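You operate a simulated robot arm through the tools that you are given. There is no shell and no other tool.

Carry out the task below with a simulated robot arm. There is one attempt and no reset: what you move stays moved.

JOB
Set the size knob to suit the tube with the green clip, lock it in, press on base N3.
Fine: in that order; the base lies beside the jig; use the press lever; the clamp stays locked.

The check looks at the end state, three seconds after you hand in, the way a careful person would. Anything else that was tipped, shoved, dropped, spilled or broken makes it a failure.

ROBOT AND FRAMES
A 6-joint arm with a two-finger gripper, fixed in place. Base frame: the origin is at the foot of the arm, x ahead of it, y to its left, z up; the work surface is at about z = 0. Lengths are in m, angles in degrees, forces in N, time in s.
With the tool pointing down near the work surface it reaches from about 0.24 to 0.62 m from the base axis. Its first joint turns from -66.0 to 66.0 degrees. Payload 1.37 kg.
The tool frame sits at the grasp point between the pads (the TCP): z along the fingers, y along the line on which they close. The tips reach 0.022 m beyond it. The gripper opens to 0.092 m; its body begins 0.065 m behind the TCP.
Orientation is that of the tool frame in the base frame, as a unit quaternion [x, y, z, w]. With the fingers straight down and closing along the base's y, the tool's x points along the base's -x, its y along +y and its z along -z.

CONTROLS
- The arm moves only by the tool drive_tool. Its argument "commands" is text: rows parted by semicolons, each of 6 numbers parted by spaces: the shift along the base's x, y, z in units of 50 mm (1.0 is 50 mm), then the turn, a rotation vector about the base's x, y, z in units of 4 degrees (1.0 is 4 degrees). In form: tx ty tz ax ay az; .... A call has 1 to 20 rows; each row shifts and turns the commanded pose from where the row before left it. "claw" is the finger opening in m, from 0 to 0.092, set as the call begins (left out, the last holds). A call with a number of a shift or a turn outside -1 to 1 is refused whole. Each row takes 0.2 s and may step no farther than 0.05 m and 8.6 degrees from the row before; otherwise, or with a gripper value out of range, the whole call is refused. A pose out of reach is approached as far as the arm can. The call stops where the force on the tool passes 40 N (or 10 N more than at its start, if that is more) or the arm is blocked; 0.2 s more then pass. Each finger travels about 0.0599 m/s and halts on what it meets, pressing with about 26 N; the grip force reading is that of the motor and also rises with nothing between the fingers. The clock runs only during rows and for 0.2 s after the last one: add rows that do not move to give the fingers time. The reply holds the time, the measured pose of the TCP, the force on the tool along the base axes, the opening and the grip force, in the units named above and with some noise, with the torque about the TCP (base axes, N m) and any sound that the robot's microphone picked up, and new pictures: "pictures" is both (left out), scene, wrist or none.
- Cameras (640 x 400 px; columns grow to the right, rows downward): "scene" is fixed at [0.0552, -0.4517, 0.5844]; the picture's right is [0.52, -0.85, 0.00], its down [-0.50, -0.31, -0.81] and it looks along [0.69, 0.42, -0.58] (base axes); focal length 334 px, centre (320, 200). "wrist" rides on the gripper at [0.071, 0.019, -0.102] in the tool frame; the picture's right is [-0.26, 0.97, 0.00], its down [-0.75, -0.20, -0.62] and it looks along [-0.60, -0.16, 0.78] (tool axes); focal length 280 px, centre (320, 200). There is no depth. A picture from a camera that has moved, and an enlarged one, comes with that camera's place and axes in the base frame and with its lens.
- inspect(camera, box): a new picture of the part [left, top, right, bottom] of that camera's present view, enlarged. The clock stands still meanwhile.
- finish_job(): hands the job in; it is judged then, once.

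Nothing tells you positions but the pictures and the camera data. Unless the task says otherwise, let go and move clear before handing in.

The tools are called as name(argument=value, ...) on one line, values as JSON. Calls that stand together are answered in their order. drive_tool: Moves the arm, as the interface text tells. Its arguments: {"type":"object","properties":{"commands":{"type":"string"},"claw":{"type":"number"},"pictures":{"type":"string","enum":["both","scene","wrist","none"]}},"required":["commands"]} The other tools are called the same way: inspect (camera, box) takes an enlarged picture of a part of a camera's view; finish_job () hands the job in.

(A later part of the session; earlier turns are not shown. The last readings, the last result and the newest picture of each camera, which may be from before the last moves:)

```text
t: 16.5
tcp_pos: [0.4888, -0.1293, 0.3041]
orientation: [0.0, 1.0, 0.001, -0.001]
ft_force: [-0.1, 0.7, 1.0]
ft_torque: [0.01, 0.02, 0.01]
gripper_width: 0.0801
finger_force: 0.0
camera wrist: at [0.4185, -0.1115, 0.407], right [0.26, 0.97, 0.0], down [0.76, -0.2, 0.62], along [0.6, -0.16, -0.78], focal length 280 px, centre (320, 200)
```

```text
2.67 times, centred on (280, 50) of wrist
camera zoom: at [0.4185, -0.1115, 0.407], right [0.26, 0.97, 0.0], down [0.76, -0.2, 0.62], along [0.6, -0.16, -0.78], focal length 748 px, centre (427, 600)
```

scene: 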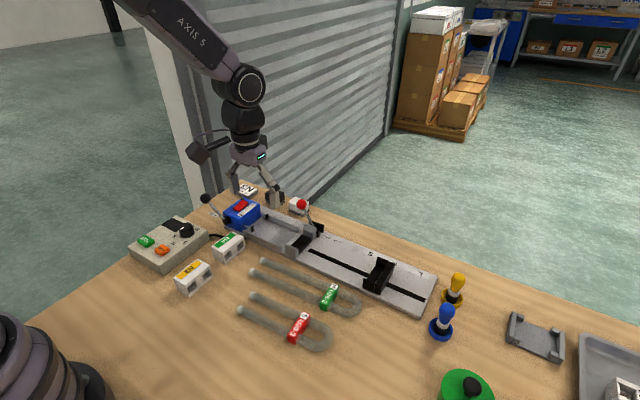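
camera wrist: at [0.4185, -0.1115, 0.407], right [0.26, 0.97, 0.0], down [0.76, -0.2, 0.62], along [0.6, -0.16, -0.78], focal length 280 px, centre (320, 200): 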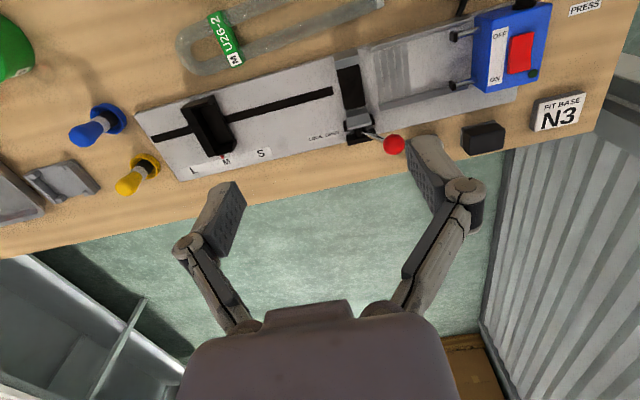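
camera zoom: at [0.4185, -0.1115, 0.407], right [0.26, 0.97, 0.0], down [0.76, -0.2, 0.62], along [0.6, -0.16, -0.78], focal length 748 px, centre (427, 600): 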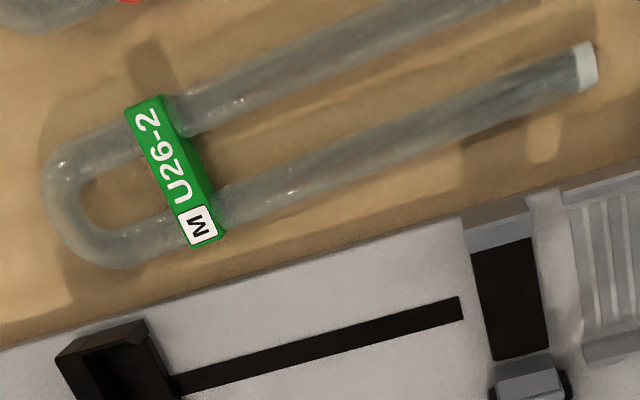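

Jaw gap looks like x ≈ 0.509–0.570, the pad top is z ≈ 0.021 and the tube is roughly 0.059 wide, so it's a snug fit. I'll rotate the gripper to yaw -90° above the tube to measure its pose accurately.

drive_tool(commands="-0.05 -0.05 -0.08 0 0 -0.95; -0.05 -0.05 -0.08 0 0 -0.95; -0.05 -0.05 -0.08 0 0 -0.95; -0.05 -0.05 -0.08 0 0 -0.95; -0.05 -0.05 -0.08 0 0 -0.95; -0.05 -0.05 -0.08 0 0 -0.95; -0.05 -0.05 -0.08 0 0 -0.95; -0.05 -0.05 -0.08 0 0 -0.95; -0.05 -0.05 -0.08 0 0 -0.95; -0.05 -0.05 -0.08 0 0 -0.95; -0.05 -0.05 -0.08 0 0 -0.95; -0.05 -0.05 -0.08 0 0 -0.95; -0.05 -0.05 -0.08 0 0 -0.95; -0.05 -0.05 -0.08 0 0 -0.95; -0.05 -0.05 -0.08 0 0 -0.95; -0.05 -0.05 -0.08 0 0 -0.95; -0.05 -0.05 -0.08 0 0 -0.95; -0.05 -0.05 -0.08 0 0 -0.95; -0.05 -0.05 -0.08 0 0 -0.95; -0.05 -0.05 -0.08 0 0 -0.95", claw=0.08, pictures="none")

drive_tool(commands="0 0 0 0 0 -0.875; 0 0 0 0 0 -0.875; 0 0 0 0 0 -0.875; 0 0 0 0 0 -0.875; 0 0 0 0 0 0", claw=0.08, pictures="both")

```text
t: 20.7
tcp_pos: [0.4385, -0.1803, 0.2236]
orientation: [0.615, 0.788, 0.001, -0.002]
ft_force: [0.4, 0.3, -0.1]
ft_torque: [-0.01, 0.01, 0.0]
gripper_width: 0.0799
finger_force: 0.0
```

```text
t: 21.9
tcp_pos: [0.4376, -0.1786, 0.2247]
orientation: [0.707, 0.707, 0.001, -0.001]
ft_force: [-0.4, -0.5, -0.1]
ft_torque: [0.02, 0.03, -0.01]
gripper_width: 0.0799
finger_force: 0.1
camera wrist: at [0.4578, -0.1104, 0.3269], right [0.96, -0.26, 0.0], down [-0.2, -0.76, 0.62], along [-0.16, -0.6, -0.78], focal length 280 px, centre (320, 200)
```

scene: 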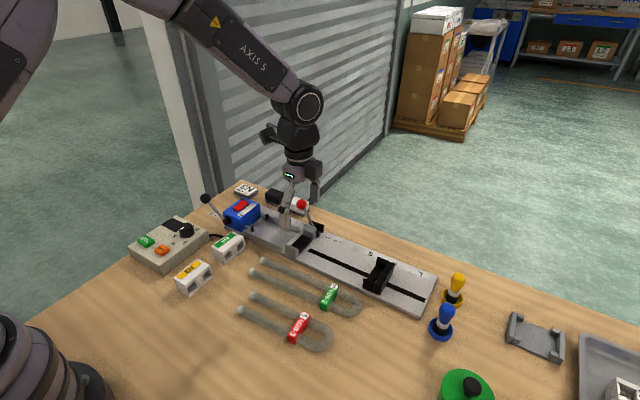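
wrist: 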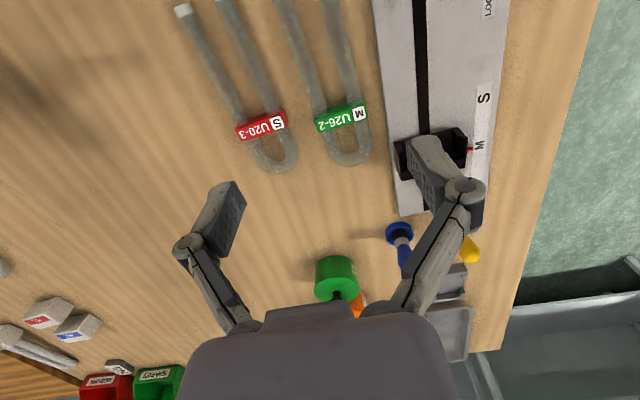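

Now I'll zoom in on the tube and carriage from this angle.

inspect(camera="wrist", box=[220, 0, 400, 180])

inspect(camera="wrist", box=[280, 70, 480, 195])

```text
2.22 times, centred on (310, 90) of wrist
camera zoom: at [0.4578, -0.1104, 0.3269], right [0.96, -0.26, 0.0], down [-0.2, -0.76, 0.62], along [-0.16, -0.6, -0.78], focal length 623 px, centre (342, 444)
```

zoom: 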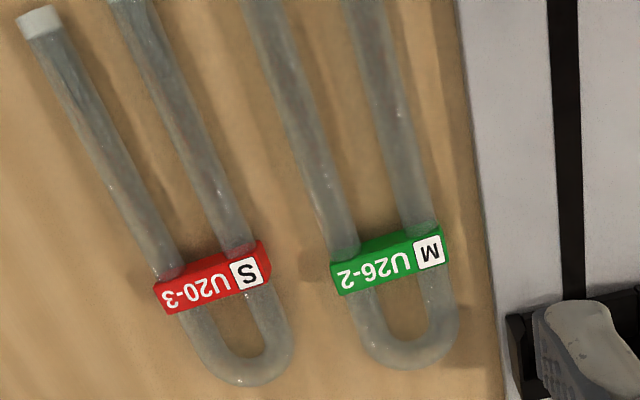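

```text
3.20 times, centred on (380, 132) of wrist
camera zoom: at [0.4578, -0.1104, 0.3269], right [0.96, -0.26, 0.0], down [-0.2, -0.76, 0.62], along [-0.16, -0.6, -0.78], focal length 897 px, centre (128, 416)
```

zoom: 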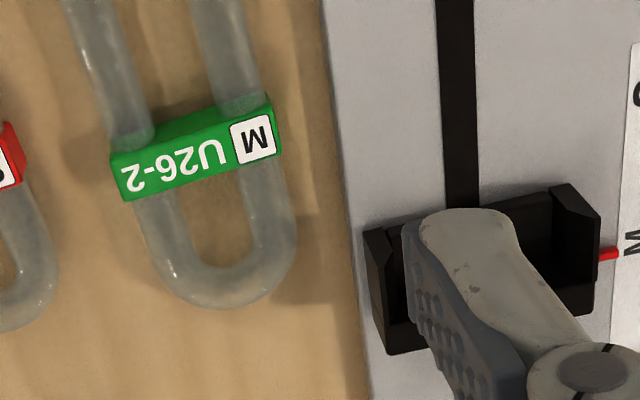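

The tube is yawed about 3° (bend towards +x), and the gap between its right leg and the jig plate is only about 20 mm. I need the finger thickness before committing to a grip.

inspect(camera="wrist", box=[160, 165, 260, 340])

inspect(camera="wrist", box=[390, 120, 500, 220])

inspect(camera="scene", box=[260, 150, 340, 230])

```text
2.29 times, centred on (210, 252) of wrist
camera zoom: at [0.4578, -0.1104, 0.3269], right [0.96, -0.26, 0.0], down [-0.2, -0.76, 0.62], along [-0.16, -0.6, -0.78], focal length 641 px, centre (571, 80)
```

zoom: 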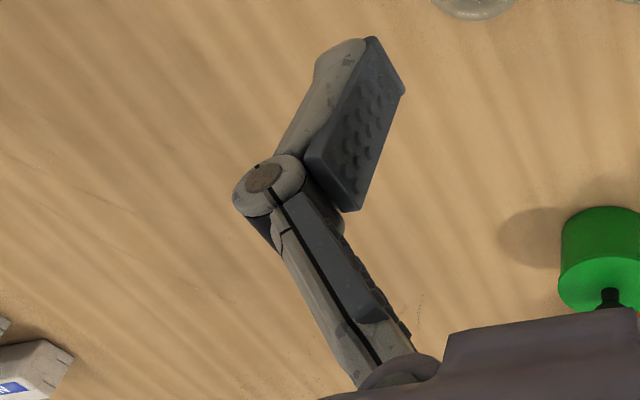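

```text
4.00 times, centred on (445, 170) of wrist
camera zoom: at [0.4578, -0.1104, 0.3269], right [0.96, -0.26, 0.0], down [-0.2, -0.76, 0.62], along [-0.16, -0.6, -0.78], focal length 1122 px, centre (-180, 320)
```

zoom: 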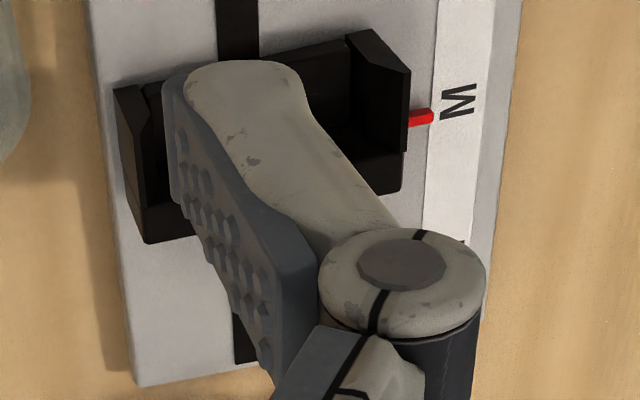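

```text
5.00 times, centred on (300, 190) of scene
camera zoom: at [0.0552, -0.4517, 0.5844], right [0.52, -0.85, 0.0], down [-0.5, -0.31, -0.81], along [0.69, 0.42, -0.58], focal length 1670 px, centre (420, 250)
```

zoom: 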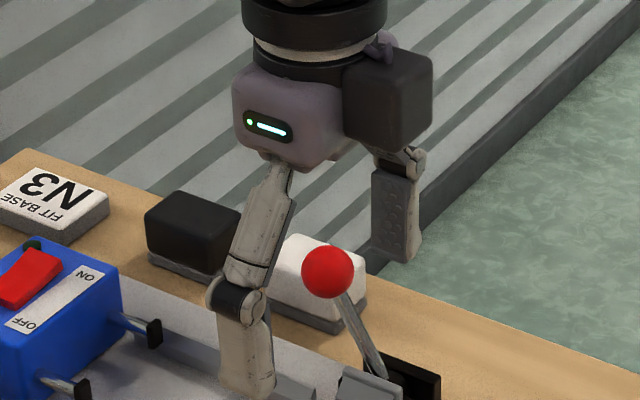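

The right gap is about 24–26 mm against a finger about 18 mm thick, so a two-leg grip at y ≈ -0.145 fits if centred. I'm descending partway with the tool squared to the tube (+3°) to check against the finger tips.

drive_tool(commands="0.027 0.168 -0.625 0 0 0.1875; 0.027 0.168 -0.625 0 0 0.1875; 0.027 0.168 -0.625 0 0 0.1875; 0.027 0.168 -0.625 0 0 0.1875; 0 0 0 0 0 0", claw=0.068, pictures="both")

inspect(camera="wrist", box=[200, 60, 460, 260])

```text
t: 23.1
tcp_pos: [0.4444, -0.146, 0.0993]
orientation: [0.688, 0.725, 0.001, -0.002]
ft_force: [-0.1, 0.7, 0.6]
ft_torque: [0.01, 0.02, 0.0]
gripper_width: 0.0679
finger_force: 0.1
camera wrist: at [0.4596, -0.0757, 0.2025], right [0.98, -0.21, 0.0], down [-0.16, -0.77, 0.62], along [-0.13, -0.61, -0.78], focal length 280 px, centre (320, 200)
```

scene: 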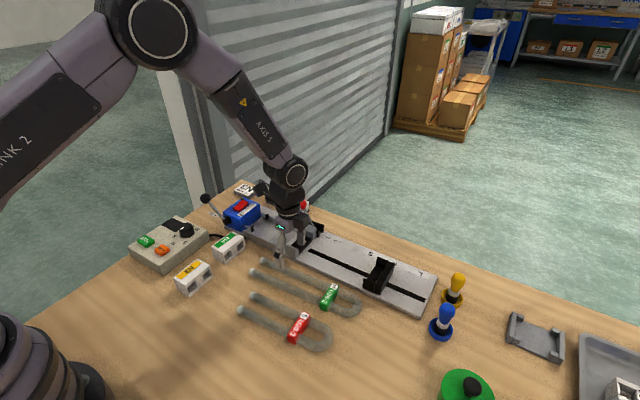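
wrist: 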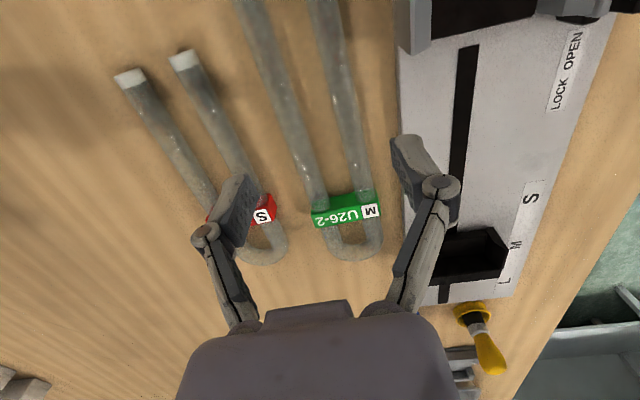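

```text
2.00 times, centred on (330, 160) of wrist
camera zoom: at [0.4596, -0.0757, 0.2025], right [0.98, -0.21, 0.0], down [-0.16, -0.77, 0.62], along [-0.13, -0.61, -0.78], focal length 561 px, centre (300, 280)
```

zoom: 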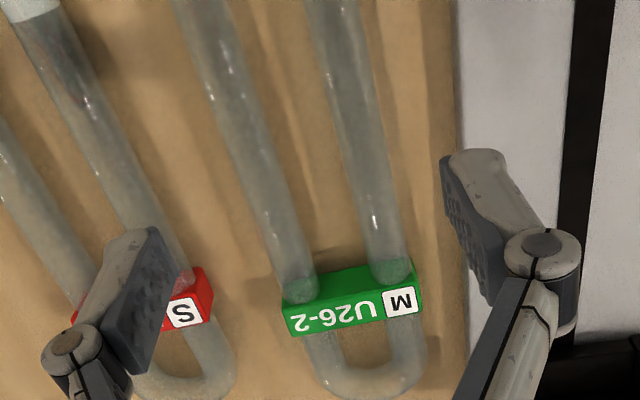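

Pads and gaps check out: about 4–5 mm clearance each side once I shift 2 mm in -x. Descending to straddle both legs.

drive_tool(commands="-0.04 0 -0.3 0 0 0; 0 0 -0.4 0 0 0; 0 0 -0.3 0 0 0; 0 0 0 0 0 0", claw=0.068, pictures="both")

inspect(camera="wrist", box=[200, 60, 460, 260])

inspect(camera="scene", box=[230, 210, 350, 300])

```text
t: 24.1
tcp_pos: [0.4423, -0.1453, 0.0509]
orientation: [0.688, 0.726, 0.002, -0.001]
ft_force: [-0.2, -0.2, 0.2]
ft_torque: [0.01, 0.01, -0.06]
gripper_width: 0.0677
finger_force: 0.1
camera wrist: at [0.4574, -0.0759, 0.1525], right [0.98, -0.21, 0.0], down [-0.16, -0.77, 0.62], along [-0.13, -0.61, -0.78], focal length 280 px, centre (320, 200)
```

scene: 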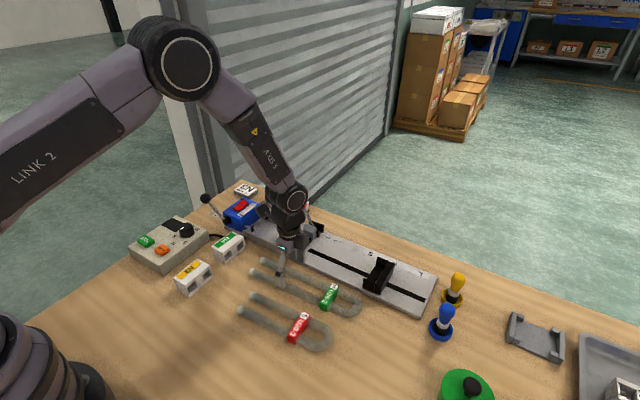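
wrist: 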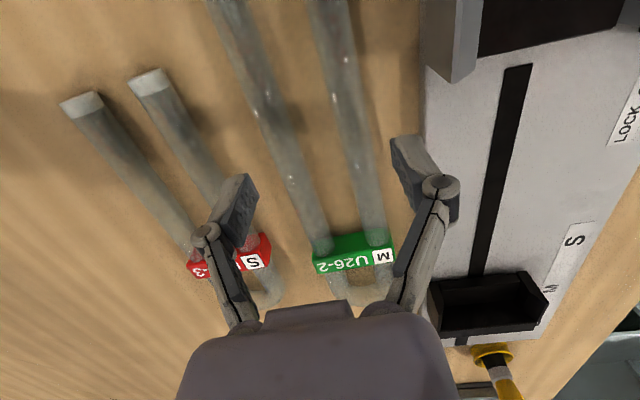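

```text
2.00 times, centred on (330, 160) of wrist
camera zoom: at [0.4574, -0.0759, 0.1525], right [0.98, -0.21, 0.0], down [-0.16, -0.77, 0.62], along [-0.13, -0.61, -0.78], focal length 561 px, centre (300, 280)
```

zoom: 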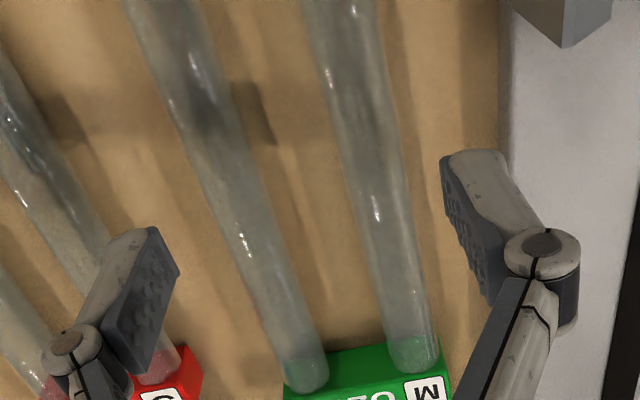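

```text
4.44 times, centred on (290, 255) of scene
camera zoom: at [0.0552, -0.4517, 0.5844], right [0.52, -0.85, 0.0], down [-0.5, -0.31, -0.81], along [0.69, 0.42, -0.58], focal length 1485 px, centre (453, -44)
```

zoom: 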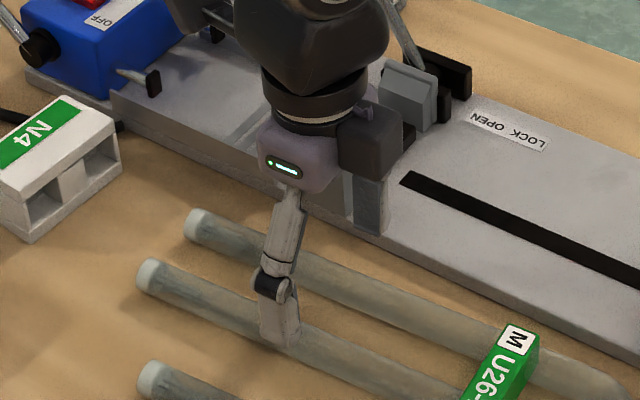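

The right finger fits between leg and plate. I'll shift 1.5 mm in -x to centre and finish the descent to tips just above the table.

drive_tool(commands="-0.03 0 -0.15 0 0 0; 0 0 -0.2 0 0 0; 0 0 -0.12 0 0 0; 0 0 0 0 0 0", claw=0.068, pictures="both")

inspect(camera="wrist", box=[200, 60, 460, 260])

```text
t: 25.1
tcp_pos: [0.441, -0.146, 0.0265]
orientation: [0.688, 0.725, 0.001, -0.001]
ft_force: [-1.1, 0.7, 0.3]
ft_torque: [-0.02, -0.02, -0.01]
gripper_width: 0.0681
finger_force: 0.0
camera wrist: at [0.4561, -0.0754, 0.1287], right [0.98, -0.21, 0.0], down [-0.16, -0.77, 0.62], along [-0.13, -0.61, -0.78], focal length 280 px, centre (320, 200)
```

scene: 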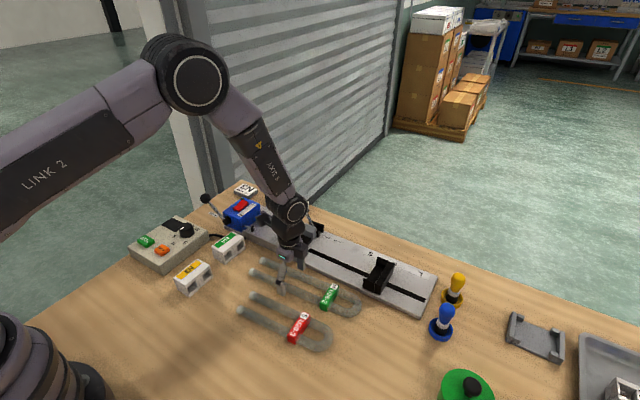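
wrist: 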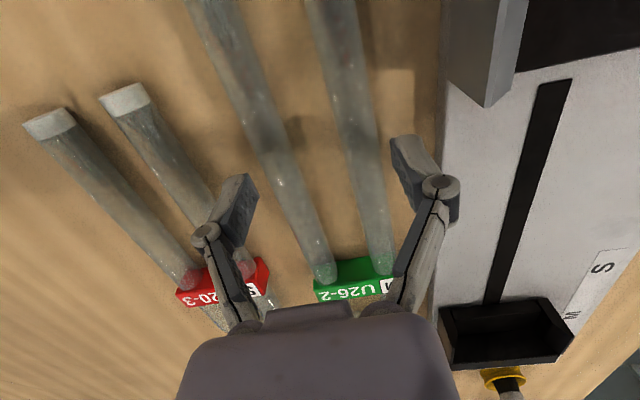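

```text
2.00 times, centred on (330, 160) of wrist
camera zoom: at [0.4561, -0.0754, 0.1287], right [0.98, -0.21, 0.0], down [-0.16, -0.77, 0.62], along [-0.13, -0.61, -0.78], focal length 561 px, centre (300, 280)
```

zoom: 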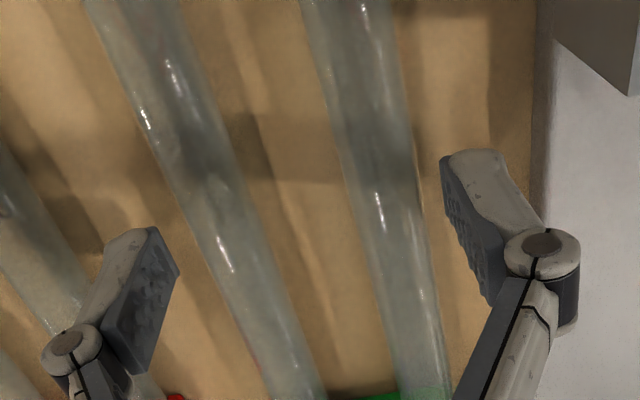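

Both legs are between the pads with no contact so far. Closing gently on the tube.

drive_tool(commands="0 0 0 0 0 0; 0 0 0 0 0 0; 0 0 0 0 0 0", claw=0.045, pictures="wrist")

inspect(camera="wrist", box=[200, 60, 460, 260])

```text
t: 25.9
tcp_pos: [0.4403, -0.146, 0.0264]
orientation: [0.688, 0.725, 0.001, -0.002]
ft_force: [0.2, 0.3, 8.0]
ft_torque: [0.01, 0.06, 0.04]
gripper_width: 0.0564
finger_force: 25.9
camera wrist: at [0.4563, -0.0755, 0.1291], right [0.98, -0.21, 0.0], down [-0.16, -0.76, 0.62], along [-0.13, -0.61, -0.78], focal length 280 px, centre (320, 200)
```

wrist: 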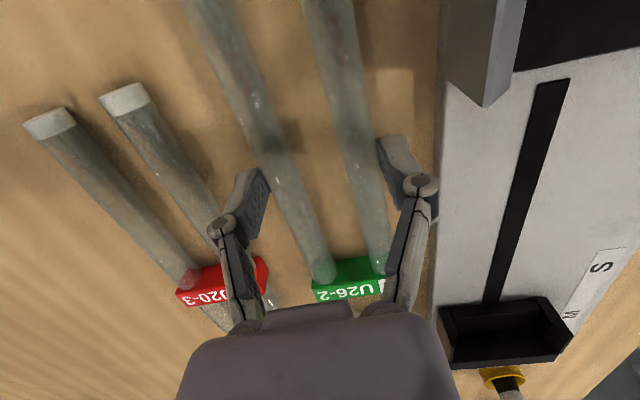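

```text
2.00 times, centred on (330, 160) of wrist
camera zoom: at [0.4563, -0.0755, 0.1291], right [0.98, -0.21, 0.0], down [-0.16, -0.76, 0.62], along [-0.13, -0.61, -0.78], focal length 561 px, centre (300, 280)
```

zoom: 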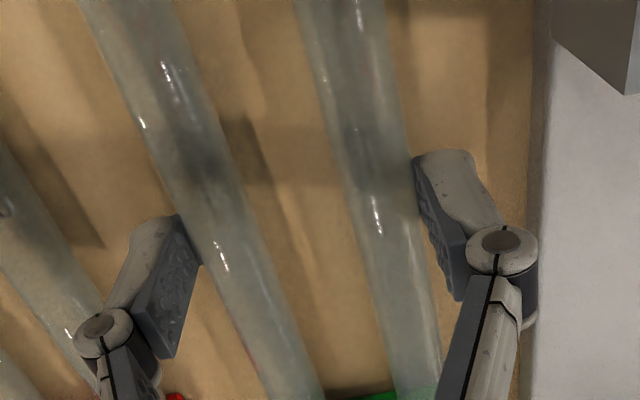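

The tube is gripped at 0.0564 m wide, so the clamp gap has a couple of millimetres of slack each side. Before lifting, I'll zoom on the carriage and clamp from here to find the target.

inspect(camera="wrist", box=[420, 270, 600, 390])

inspect(camera="wrist", box=[420, 0, 640, 140])

inspect(camera="scene", box=[240, 230, 400, 330])

```text
3.33 times, centred on (510, 330) of wrist
camera zoom: at [0.4563, -0.0755, 0.1291], right [0.98, -0.21, 0.0], down [-0.16, -0.76, 0.62], along [-0.13, -0.61, -0.78], focal length 935 px, centre (-313, -233)
```

zoom: 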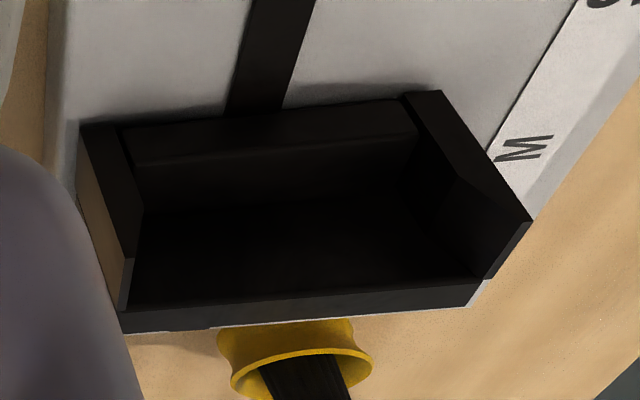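

```text
2.86 times, centred on (530, 70) of wrist
camera zoom: at [0.4563, -0.0755, 0.1291], right [0.98, -0.21, 0.0], down [-0.16, -0.76, 0.62], along [-0.13, -0.61, -0.78], focal length 801 px, centre (-280, 571)
```

zoom: 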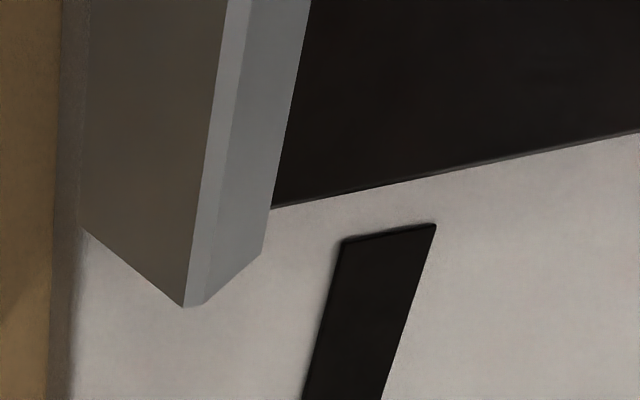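

```text
4.00 times, centred on (320, 280) of scene
camera zoom: at [0.0552, -0.4517, 0.5844], right [0.52, -0.85, 0.0], down [-0.5, -0.31, -0.81], along [0.69, 0.42, -0.58], focal length 1336 px, centre (320, -120)
```

zoom: 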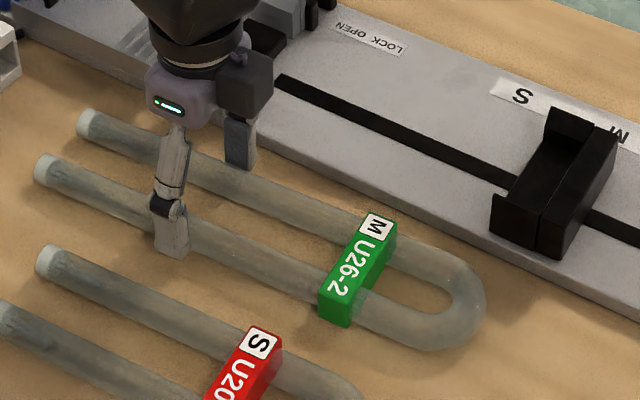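

Target: tube centre x ≈ 0.540, resting on the pad and floor at z ≈ 0.022, bend against the carriage stop at y ≈ -0.317. I'm lifting slightly first to check the grip holds level.

drive_tool(commands="0 0 0.2 0 0 0; 0 0 0.3 0 0 0; 0 0 0 0 0 0", claw=0.045, pictures="both")

inspect(camera="scene", box=[240, 230, 400, 330])

```text
t: 26.7
tcp_pos: [0.4404, -0.1452, 0.0495]
orientation: [0.689, 0.725, 0.001, -0.001]
ft_force: [0.8, 0.0, -1.6]
ft_torque: [0.05, 0.01, -0.05]
gripper_width: 0.0564
finger_force: 25.9
camera wrist: at [0.4561, -0.0753, 0.153], right [0.98, -0.21, 0.0], down [-0.16, -0.77, 0.62], along [-0.13, -0.61, -0.78], focal length 280 px, centre (320, 200)
```

scene: 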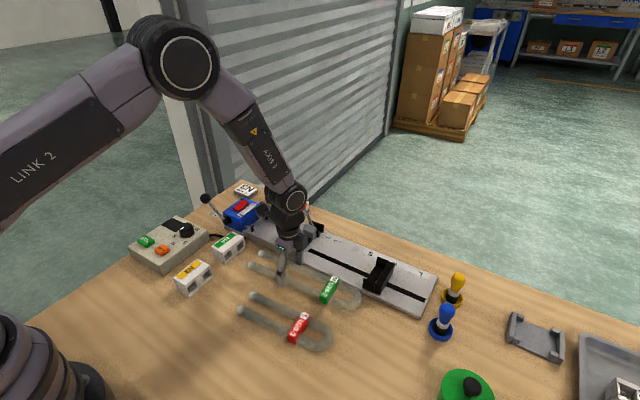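
wrist: 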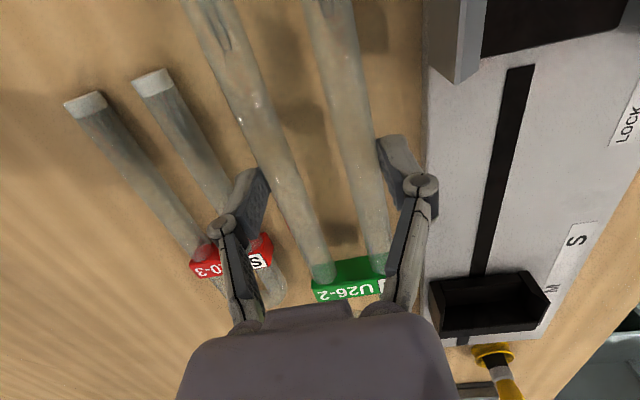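

```text
4.00 times, centred on (320, 280) of scene
camera zoom: at [0.0552, -0.4517, 0.5844], right [0.52, -0.85, 0.0], down [-0.5, -0.31, -0.81], along [0.69, 0.42, -0.58], focal length 1336 px, centre (320, -120)
```

zoom: 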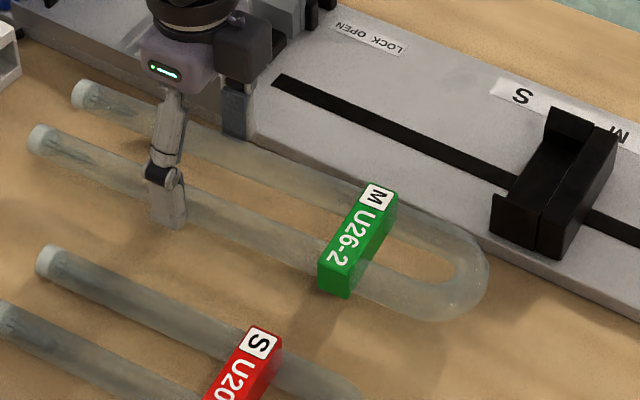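

The tube lifts level and is held firmly. Raising it further, squaring to the jig, and moving over the jig centreline.

drive_tool(commands="0 0 0.7 0 0 0; 0 0 0.7 0 0 -0.15; 0.5 -0.02 0 0 0 -0.15; 0.5 -0.02 0 0 0 -0.15; 0.5 -0.02 0 0 0 -0.15; 0.492 -0.02 0 0 0 -0.15; 0 0 0 0 0 0", claw=0.045, pictures="both")

inspect(camera="scene", box=[260, 180, 420, 300])

```text
t: 28.3
tcp_pos: [0.54, -0.1491, 0.1216]
orientation: [0.707, 0.707, 0.001, -0.001]
ft_force: [-0.2, -0.5, -1.3]
ft_torque: [0.07, 0.01, 0.01]
gripper_width: 0.056
finger_force: 25.7
camera wrist: at [0.559, -0.0804, 0.2239], right [0.97, -0.26, 0.0], down [-0.2, -0.76, 0.62], along [-0.16, -0.6, -0.78], focal length 280 px, centre (320, 200)
```

scene: 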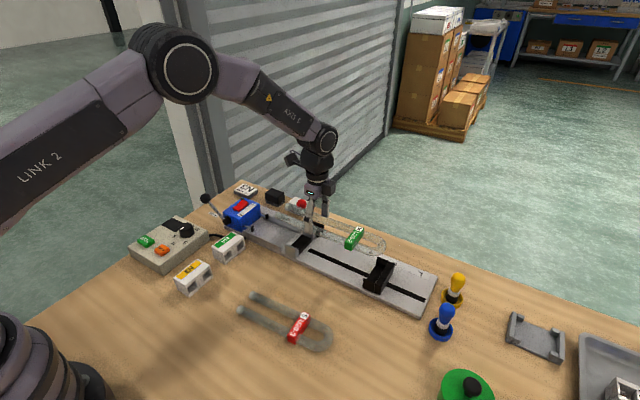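
wrist: 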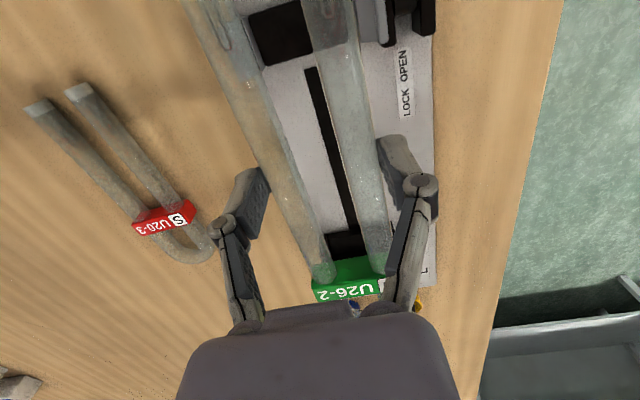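

```text
3.33 times, centred on (340, 240) of scene
camera zoom: at [0.0552, -0.4517, 0.5844], right [0.52, -0.85, 0.0], down [-0.5, -0.31, -0.81], along [0.69, 0.42, -0.58], focal length 1114 px, centre (253, 67)
```

zoom: 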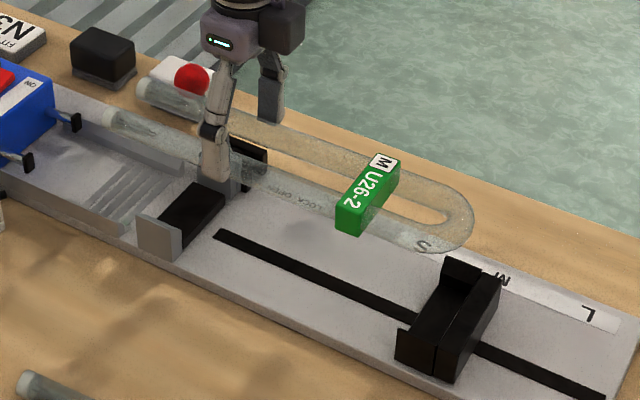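

The tube is over the jig centreline, still level. I'll zoom on the slot and pad below to refine the x alignment before lowering.

inspect(camera="wrist", box=[230, 0, 400, 130])

inspect(camera="wrist", box=[300, 180, 440, 310])

```text
3.08 times, centred on (315, 65) of wrist
camera zoom: at [0.559, -0.0804, 0.2239], right [0.97, -0.26, 0.0], down [-0.2, -0.76, 0.62], along [-0.16, -0.6, -0.78], focal length 863 px, centre (335, 615)
```

zoom: 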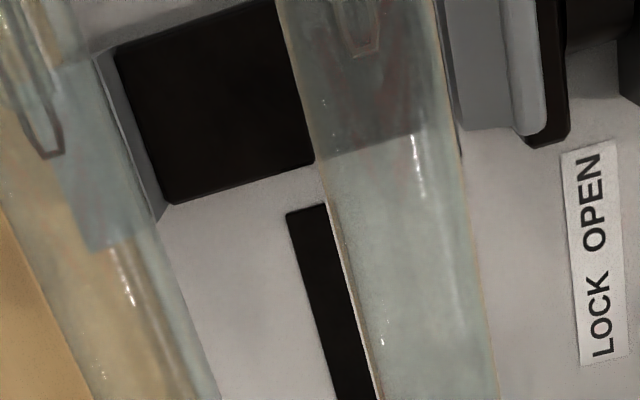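

```text
3.08 times, centred on (370, 245) of wrist
camera zoom: at [0.559, -0.0804, 0.2239], right [0.97, -0.26, 0.0], down [-0.2, -0.76, 0.62], along [-0.16, -0.6, -0.78], focal length 863 px, centre (166, 62)
```

zoom: 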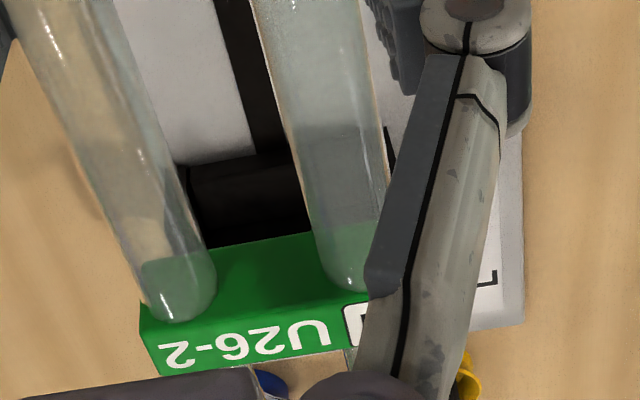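

Refined: the jaw faces are near x ≈ 0.5125 and 0.573, so the tube centre should be about 0.5415. I'm lowering to just above the jaws for a check.

drive_tool(commands="0.03 0 -0.4 0 0 0; 0 0 -0.4 0 0 0; 0 0 -0.2 0 0 0; 0 0 0 0 0 0", claw=0.045, pictures="both")

inspect(camera="scene", box=[280, 210, 420, 310])

inspect(camera="wrist", box=[180, 0, 420, 150])

```text
t: 29.3
tcp_pos: [0.5416, -0.1495, 0.0715]
orientation: [0.707, 0.707, 0.0, -0.002]
ft_force: [-0.2, 0.6, -1.1]
ft_torque: [0.03, 0.03, 0.0]
gripper_width: 0.0562
finger_force: 26.5
camera wrist: at [0.5606, -0.0807, 0.1737], right [0.97, -0.26, 0.0], down [-0.2, -0.76, 0.62], along [-0.16, -0.6, -0.78], focal length 280 px, centre (320, 200)
```

scene: 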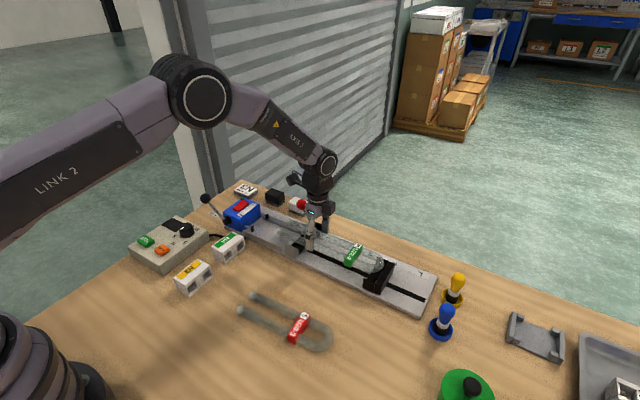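
wrist: 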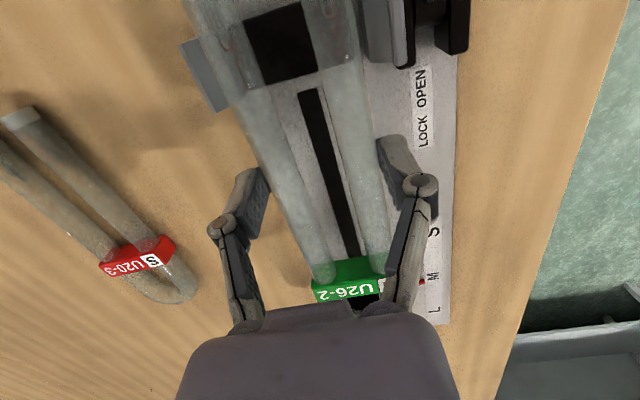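

```text
4.00 times, centred on (350, 260) of scene
camera zoom: at [0.0552, -0.4517, 0.5844], right [0.52, -0.85, 0.0], down [-0.5, -0.31, -0.81], along [0.69, 0.42, -0.58], focal length 1336 px, centre (200, -40)
```

zoom: 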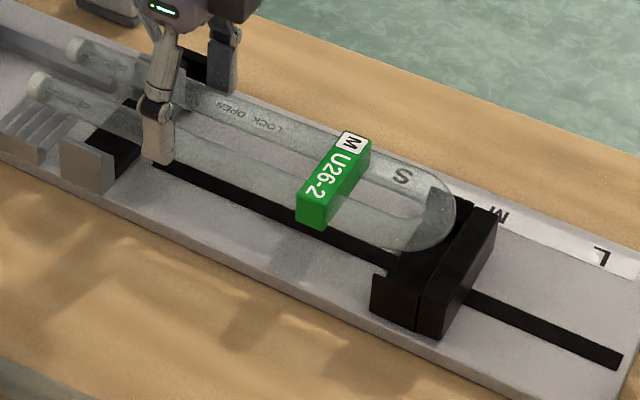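

```text
2.67 times, centred on (300, 75) of wrist
camera zoom: at [0.5606, -0.0807, 0.1737], right [0.97, -0.26, 0.0], down [-0.2, -0.76, 0.62], along [-0.16, -0.6, -0.78], focal length 748 px, centre (373, 533)
```

zoom: 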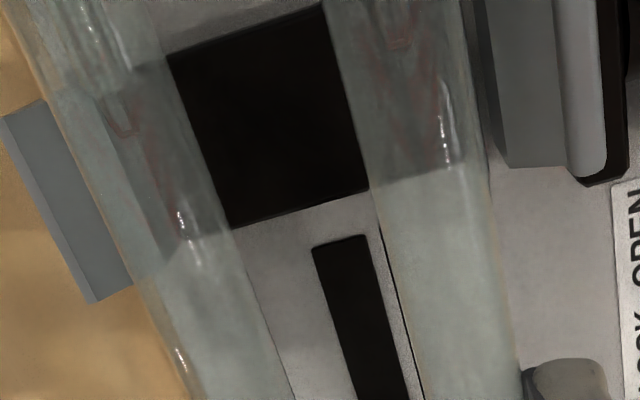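

Clearance is about 1 mm at the near jaw and 2.4 mm at the far jaw, with chamfers to help. I'm nudging +0.5 mm and lowering in small steps while watching force.

drive_tool(commands="0.01 0 -0.1 0 0 0; 0 0 -0.1 0 0 0; 0 0 -0.1 0 0 0; 0 0 0 0 0 0", claw=0.045, pictures="both")

inspect(camera="scene", box=[280, 210, 420, 310])

```text
t: 30.3
tcp_pos: [0.5416, -0.1494, 0.0566]
orientation: [0.706, 0.708, 0.001, -0.001]
ft_force: [0.0, -0.3, -0.9]
ft_torque: [0.05, 0.0, 0.0]
gripper_width: 0.0559
finger_force: 26.1
camera wrist: at [0.5613, -0.0804, 0.1586], right [0.97, -0.26, 0.0], down [-0.2, -0.76, 0.62], along [-0.16, -0.6, -0.78], focal length 280 px, centre (320, 200)
```

scene: 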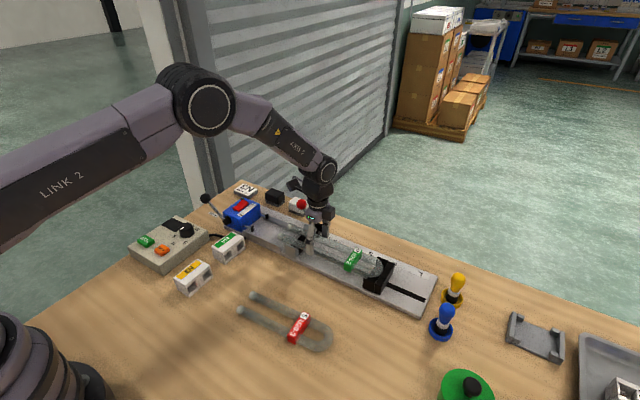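
wrist: 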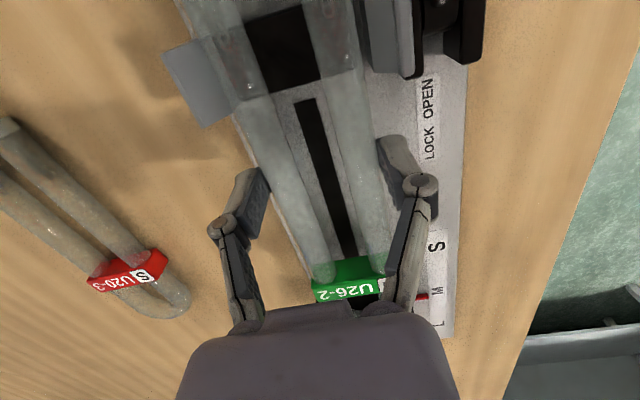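

```text
4.00 times, centred on (350, 260) of scene
camera zoom: at [0.0552, -0.4517, 0.5844], right [0.52, -0.85, 0.0], down [-0.5, -0.31, -0.81], along [0.69, 0.42, -0.58], focal length 1336 px, centre (200, -40)
```

zoom: 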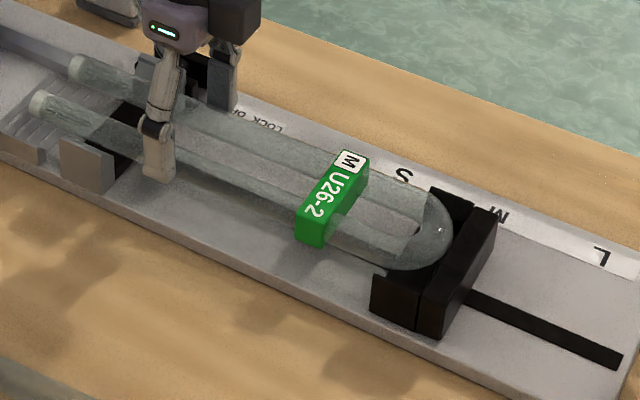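

No contact so far and the bend sits between the carriage walls. Lowering the last few millimetres onto the pad.

drive_tool(commands="0 0 -0.06 0 0 0; 0 0 -0.06 0 0 0; 0 0 -0.04 0 0 0; 0 0 0 0 0 0", claw=0.045, pictures="both")

inspect(camera="scene", box=[280, 210, 420, 310])

```text
t: 31.3
tcp_pos: [0.5423, -0.1498, 0.0503]
orientation: [0.708, 0.707, 0.001, -0.001]
ft_force: [-6.6, -0.3, 13.6]
ft_torque: [0.57, 0.17, -0.01]
gripper_width: 0.0559
finger_force: 26.4
camera wrist: at [0.5614, -0.0806, 0.1518], right [0.97, -0.26, 0.0], down [-0.2, -0.76, 0.62], along [-0.16, -0.6, -0.78], focal length 280 px, centre (320, 200)
```

scene: 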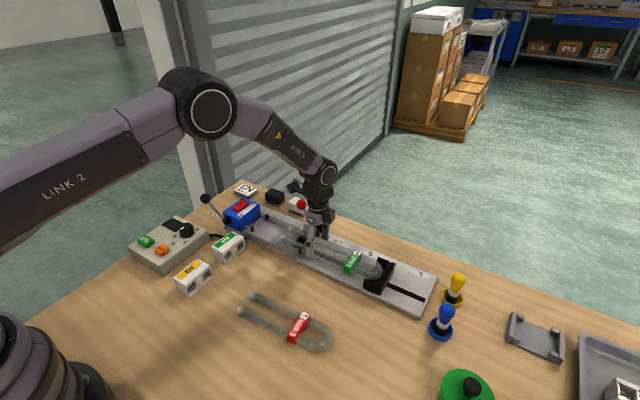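
wrist: 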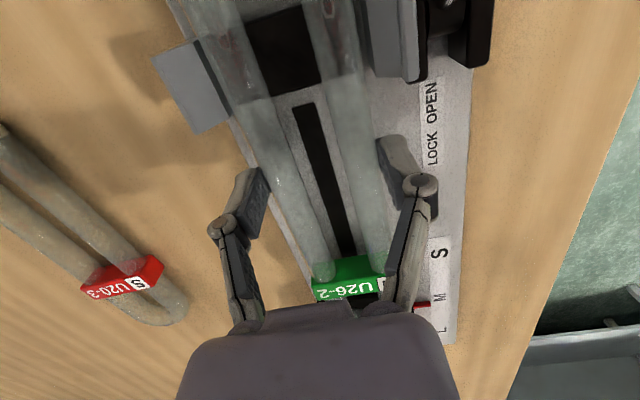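

```text
4.00 times, centred on (350, 260) of scene
camera zoom: at [0.0551, -0.4517, 0.5844], right [0.52, -0.85, 0.0], down [-0.5, -0.31, -0.81], along [0.69, 0.42, -0.58], focal length 1336 px, centre (200, -40)
```

zoom: 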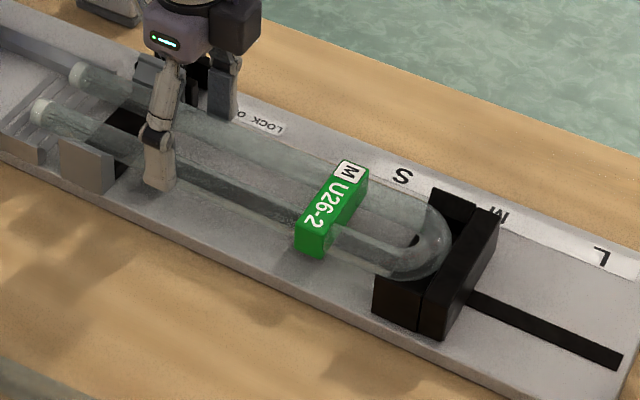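

The tube has touched down on the clamp pad (Fz 13.6 N). I'll ease up slightly to unload, then slide the bend towards the carriage stop in small steps.

drive_tool(commands="-0.01 0 0.025 0 0 0; 0 -0.03 0 0 0 0; 0 -0.03 0 0 0 0; 0 0 0 0 0 0", claw=0.045, pictures="scene")

inspect(camera="scene", box=[340, 230, 420, 300])

```text
t: 32.3
tcp_pos: [0.5413, -0.1531, 0.0492]
orientation: [0.708, 0.707, 0.002, -0.001]
ft_force: [1.4, 0.1, 1.5]
ft_torque: [-0.15, -0.08, 0.04]
gripper_width: 0.056
finger_force: 26.5
```

scene: 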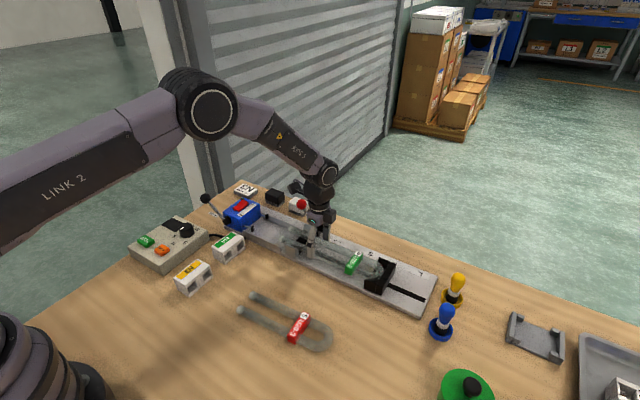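

```text
5.71 times, centred on (380, 265) of scene
camera zoom: at [0.0552, -0.4517, 0.5844], right [0.52, -0.85, 0.0], down [-0.5, -0.31, -0.81], along [0.69, 0.42, -0.58], focal length 1909 px, centre (-23, -171)
```

zoom: 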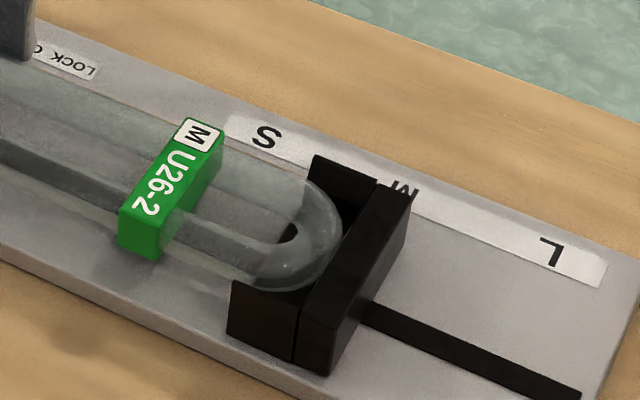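

The bend still has a small gap to the stop. Continuing to slide in -y in 1 mm steps.

drive_tool(commands="0 -0.03 0 0 0 0; 0 -0.03 0 0 0 0; 0 0 0 0 0 0", claw=0.045, pictures="scene")

inspect(camera="scene", box=[340, 230, 420, 300])

```text
t: 33.1
tcp_pos: [0.5414, -0.1555, 0.0491]
orientation: [0.707, 0.707, 0.0, -0.003]
ft_force: [-1.4, 0.8, 4.4]
ft_torque: [0.07, -0.03, -0.13]
gripper_width: 0.0561
finger_force: 26.0
```

scene: 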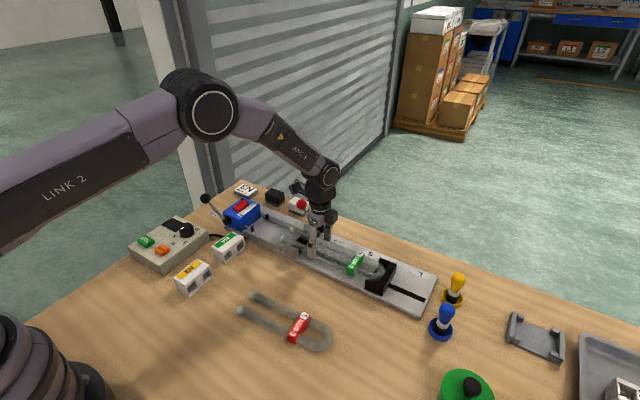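

```text
5.71 times, centred on (380, 265) of scene
camera zoom: at [0.0552, -0.4517, 0.5844], right [0.52, -0.85, 0.0], down [-0.5, -0.31, -0.81], along [0.69, 0.42, -0.58], focal length 1909 px, centre (-23, -171)
```

zoom: 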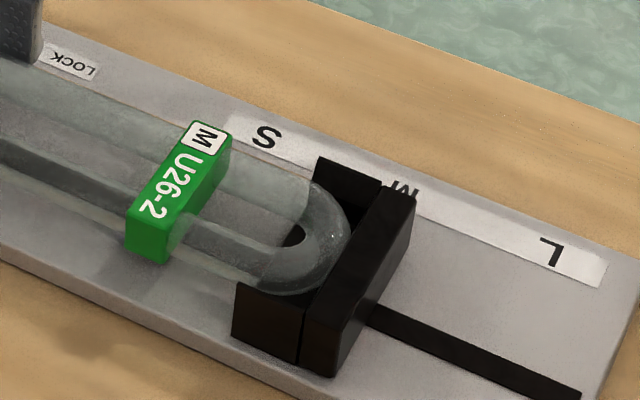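

The carriage looks to have moved a hair as the bend touched it. I'll wait a moment and recheck its position against the M mark before going on.

drive_tool(commands="0 0 0 0 0 0; 0 0 0 0 0 0", claw=0.045, pictures="wrist")

inspect(camera="scene", box=[350, 240, 450, 310])

inspect(camera="wrist", box=[380, 230, 480, 350])

inspect(camera="scene", box=[130, 210, 226, 270])

```text
t: 33.7
tcp_pos: [0.5423, -0.1552, 0.0501]
orientation: [0.707, 0.707, 0.001, -0.001]
ft_force: [-3.5, -0.3, 4.6]
ft_torque: [0.09, -0.01, -0.1]
gripper_width: 0.056
finger_force: 26.1
camera wrist: at [0.5609, -0.0868, 0.152], right [0.97, -0.26, 0.0], down [-0.2, -0.76, 0.62], along [-0.16, -0.6, -0.78], focal length 280 px, centre (320, 200)
```

wrist: 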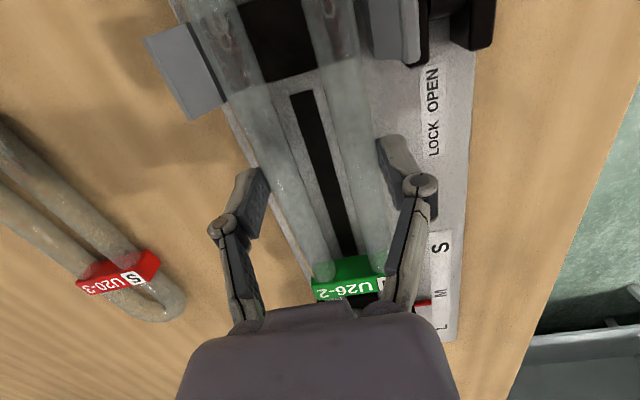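

```text
5.71 times, centred on (400, 275) of scene
camera zoom: at [0.0552, -0.4517, 0.5844], right [0.52, -0.85, 0.0], down [-0.5, -0.31, -0.81], along [0.69, 0.42, -0.58], focal length 1909 px, centre (-137, -229)
```

zoom: 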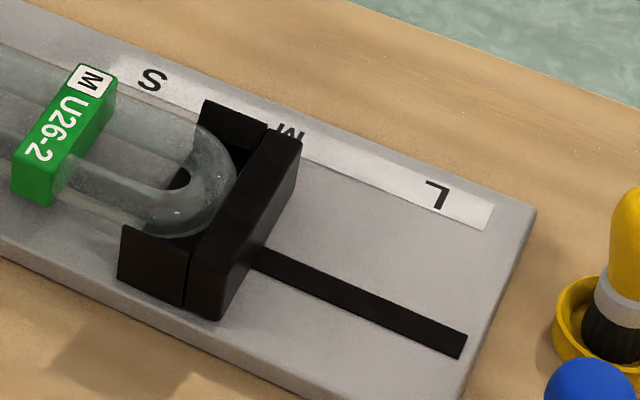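

```text
3.33 times, centred on (430, 290) of wrist
camera zoom: at [0.5609, -0.0868, 0.152], right [0.97, -0.26, 0.0], down [-0.2, -0.76, 0.62], along [-0.16, -0.6, -0.78], focal length 935 px, centre (-47, -100)
```

zoom: 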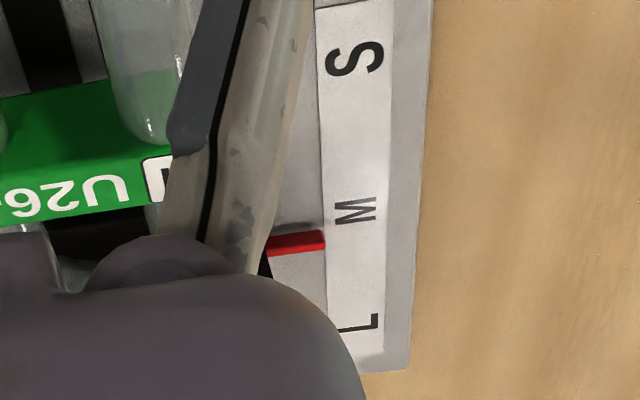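

```text
6.67 times, centred on (178, 240) of scene
camera zoom: at [0.0552, -0.4517, 0.5844], right [0.52, -0.85, 0.0], down [-0.5, -0.31, -0.81], along [0.69, 0.42, -0.58], focal length 2227 px, centre (1267, -67)
```

zoom: 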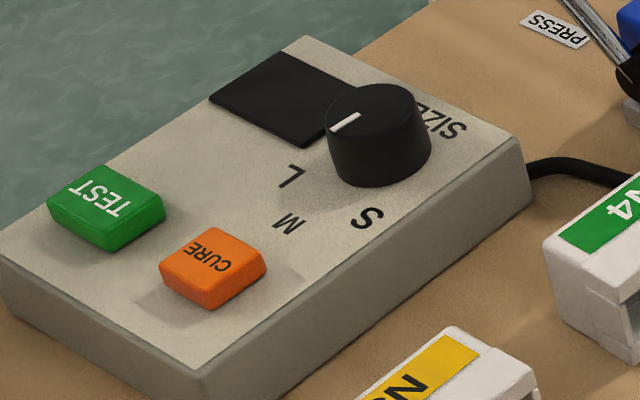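

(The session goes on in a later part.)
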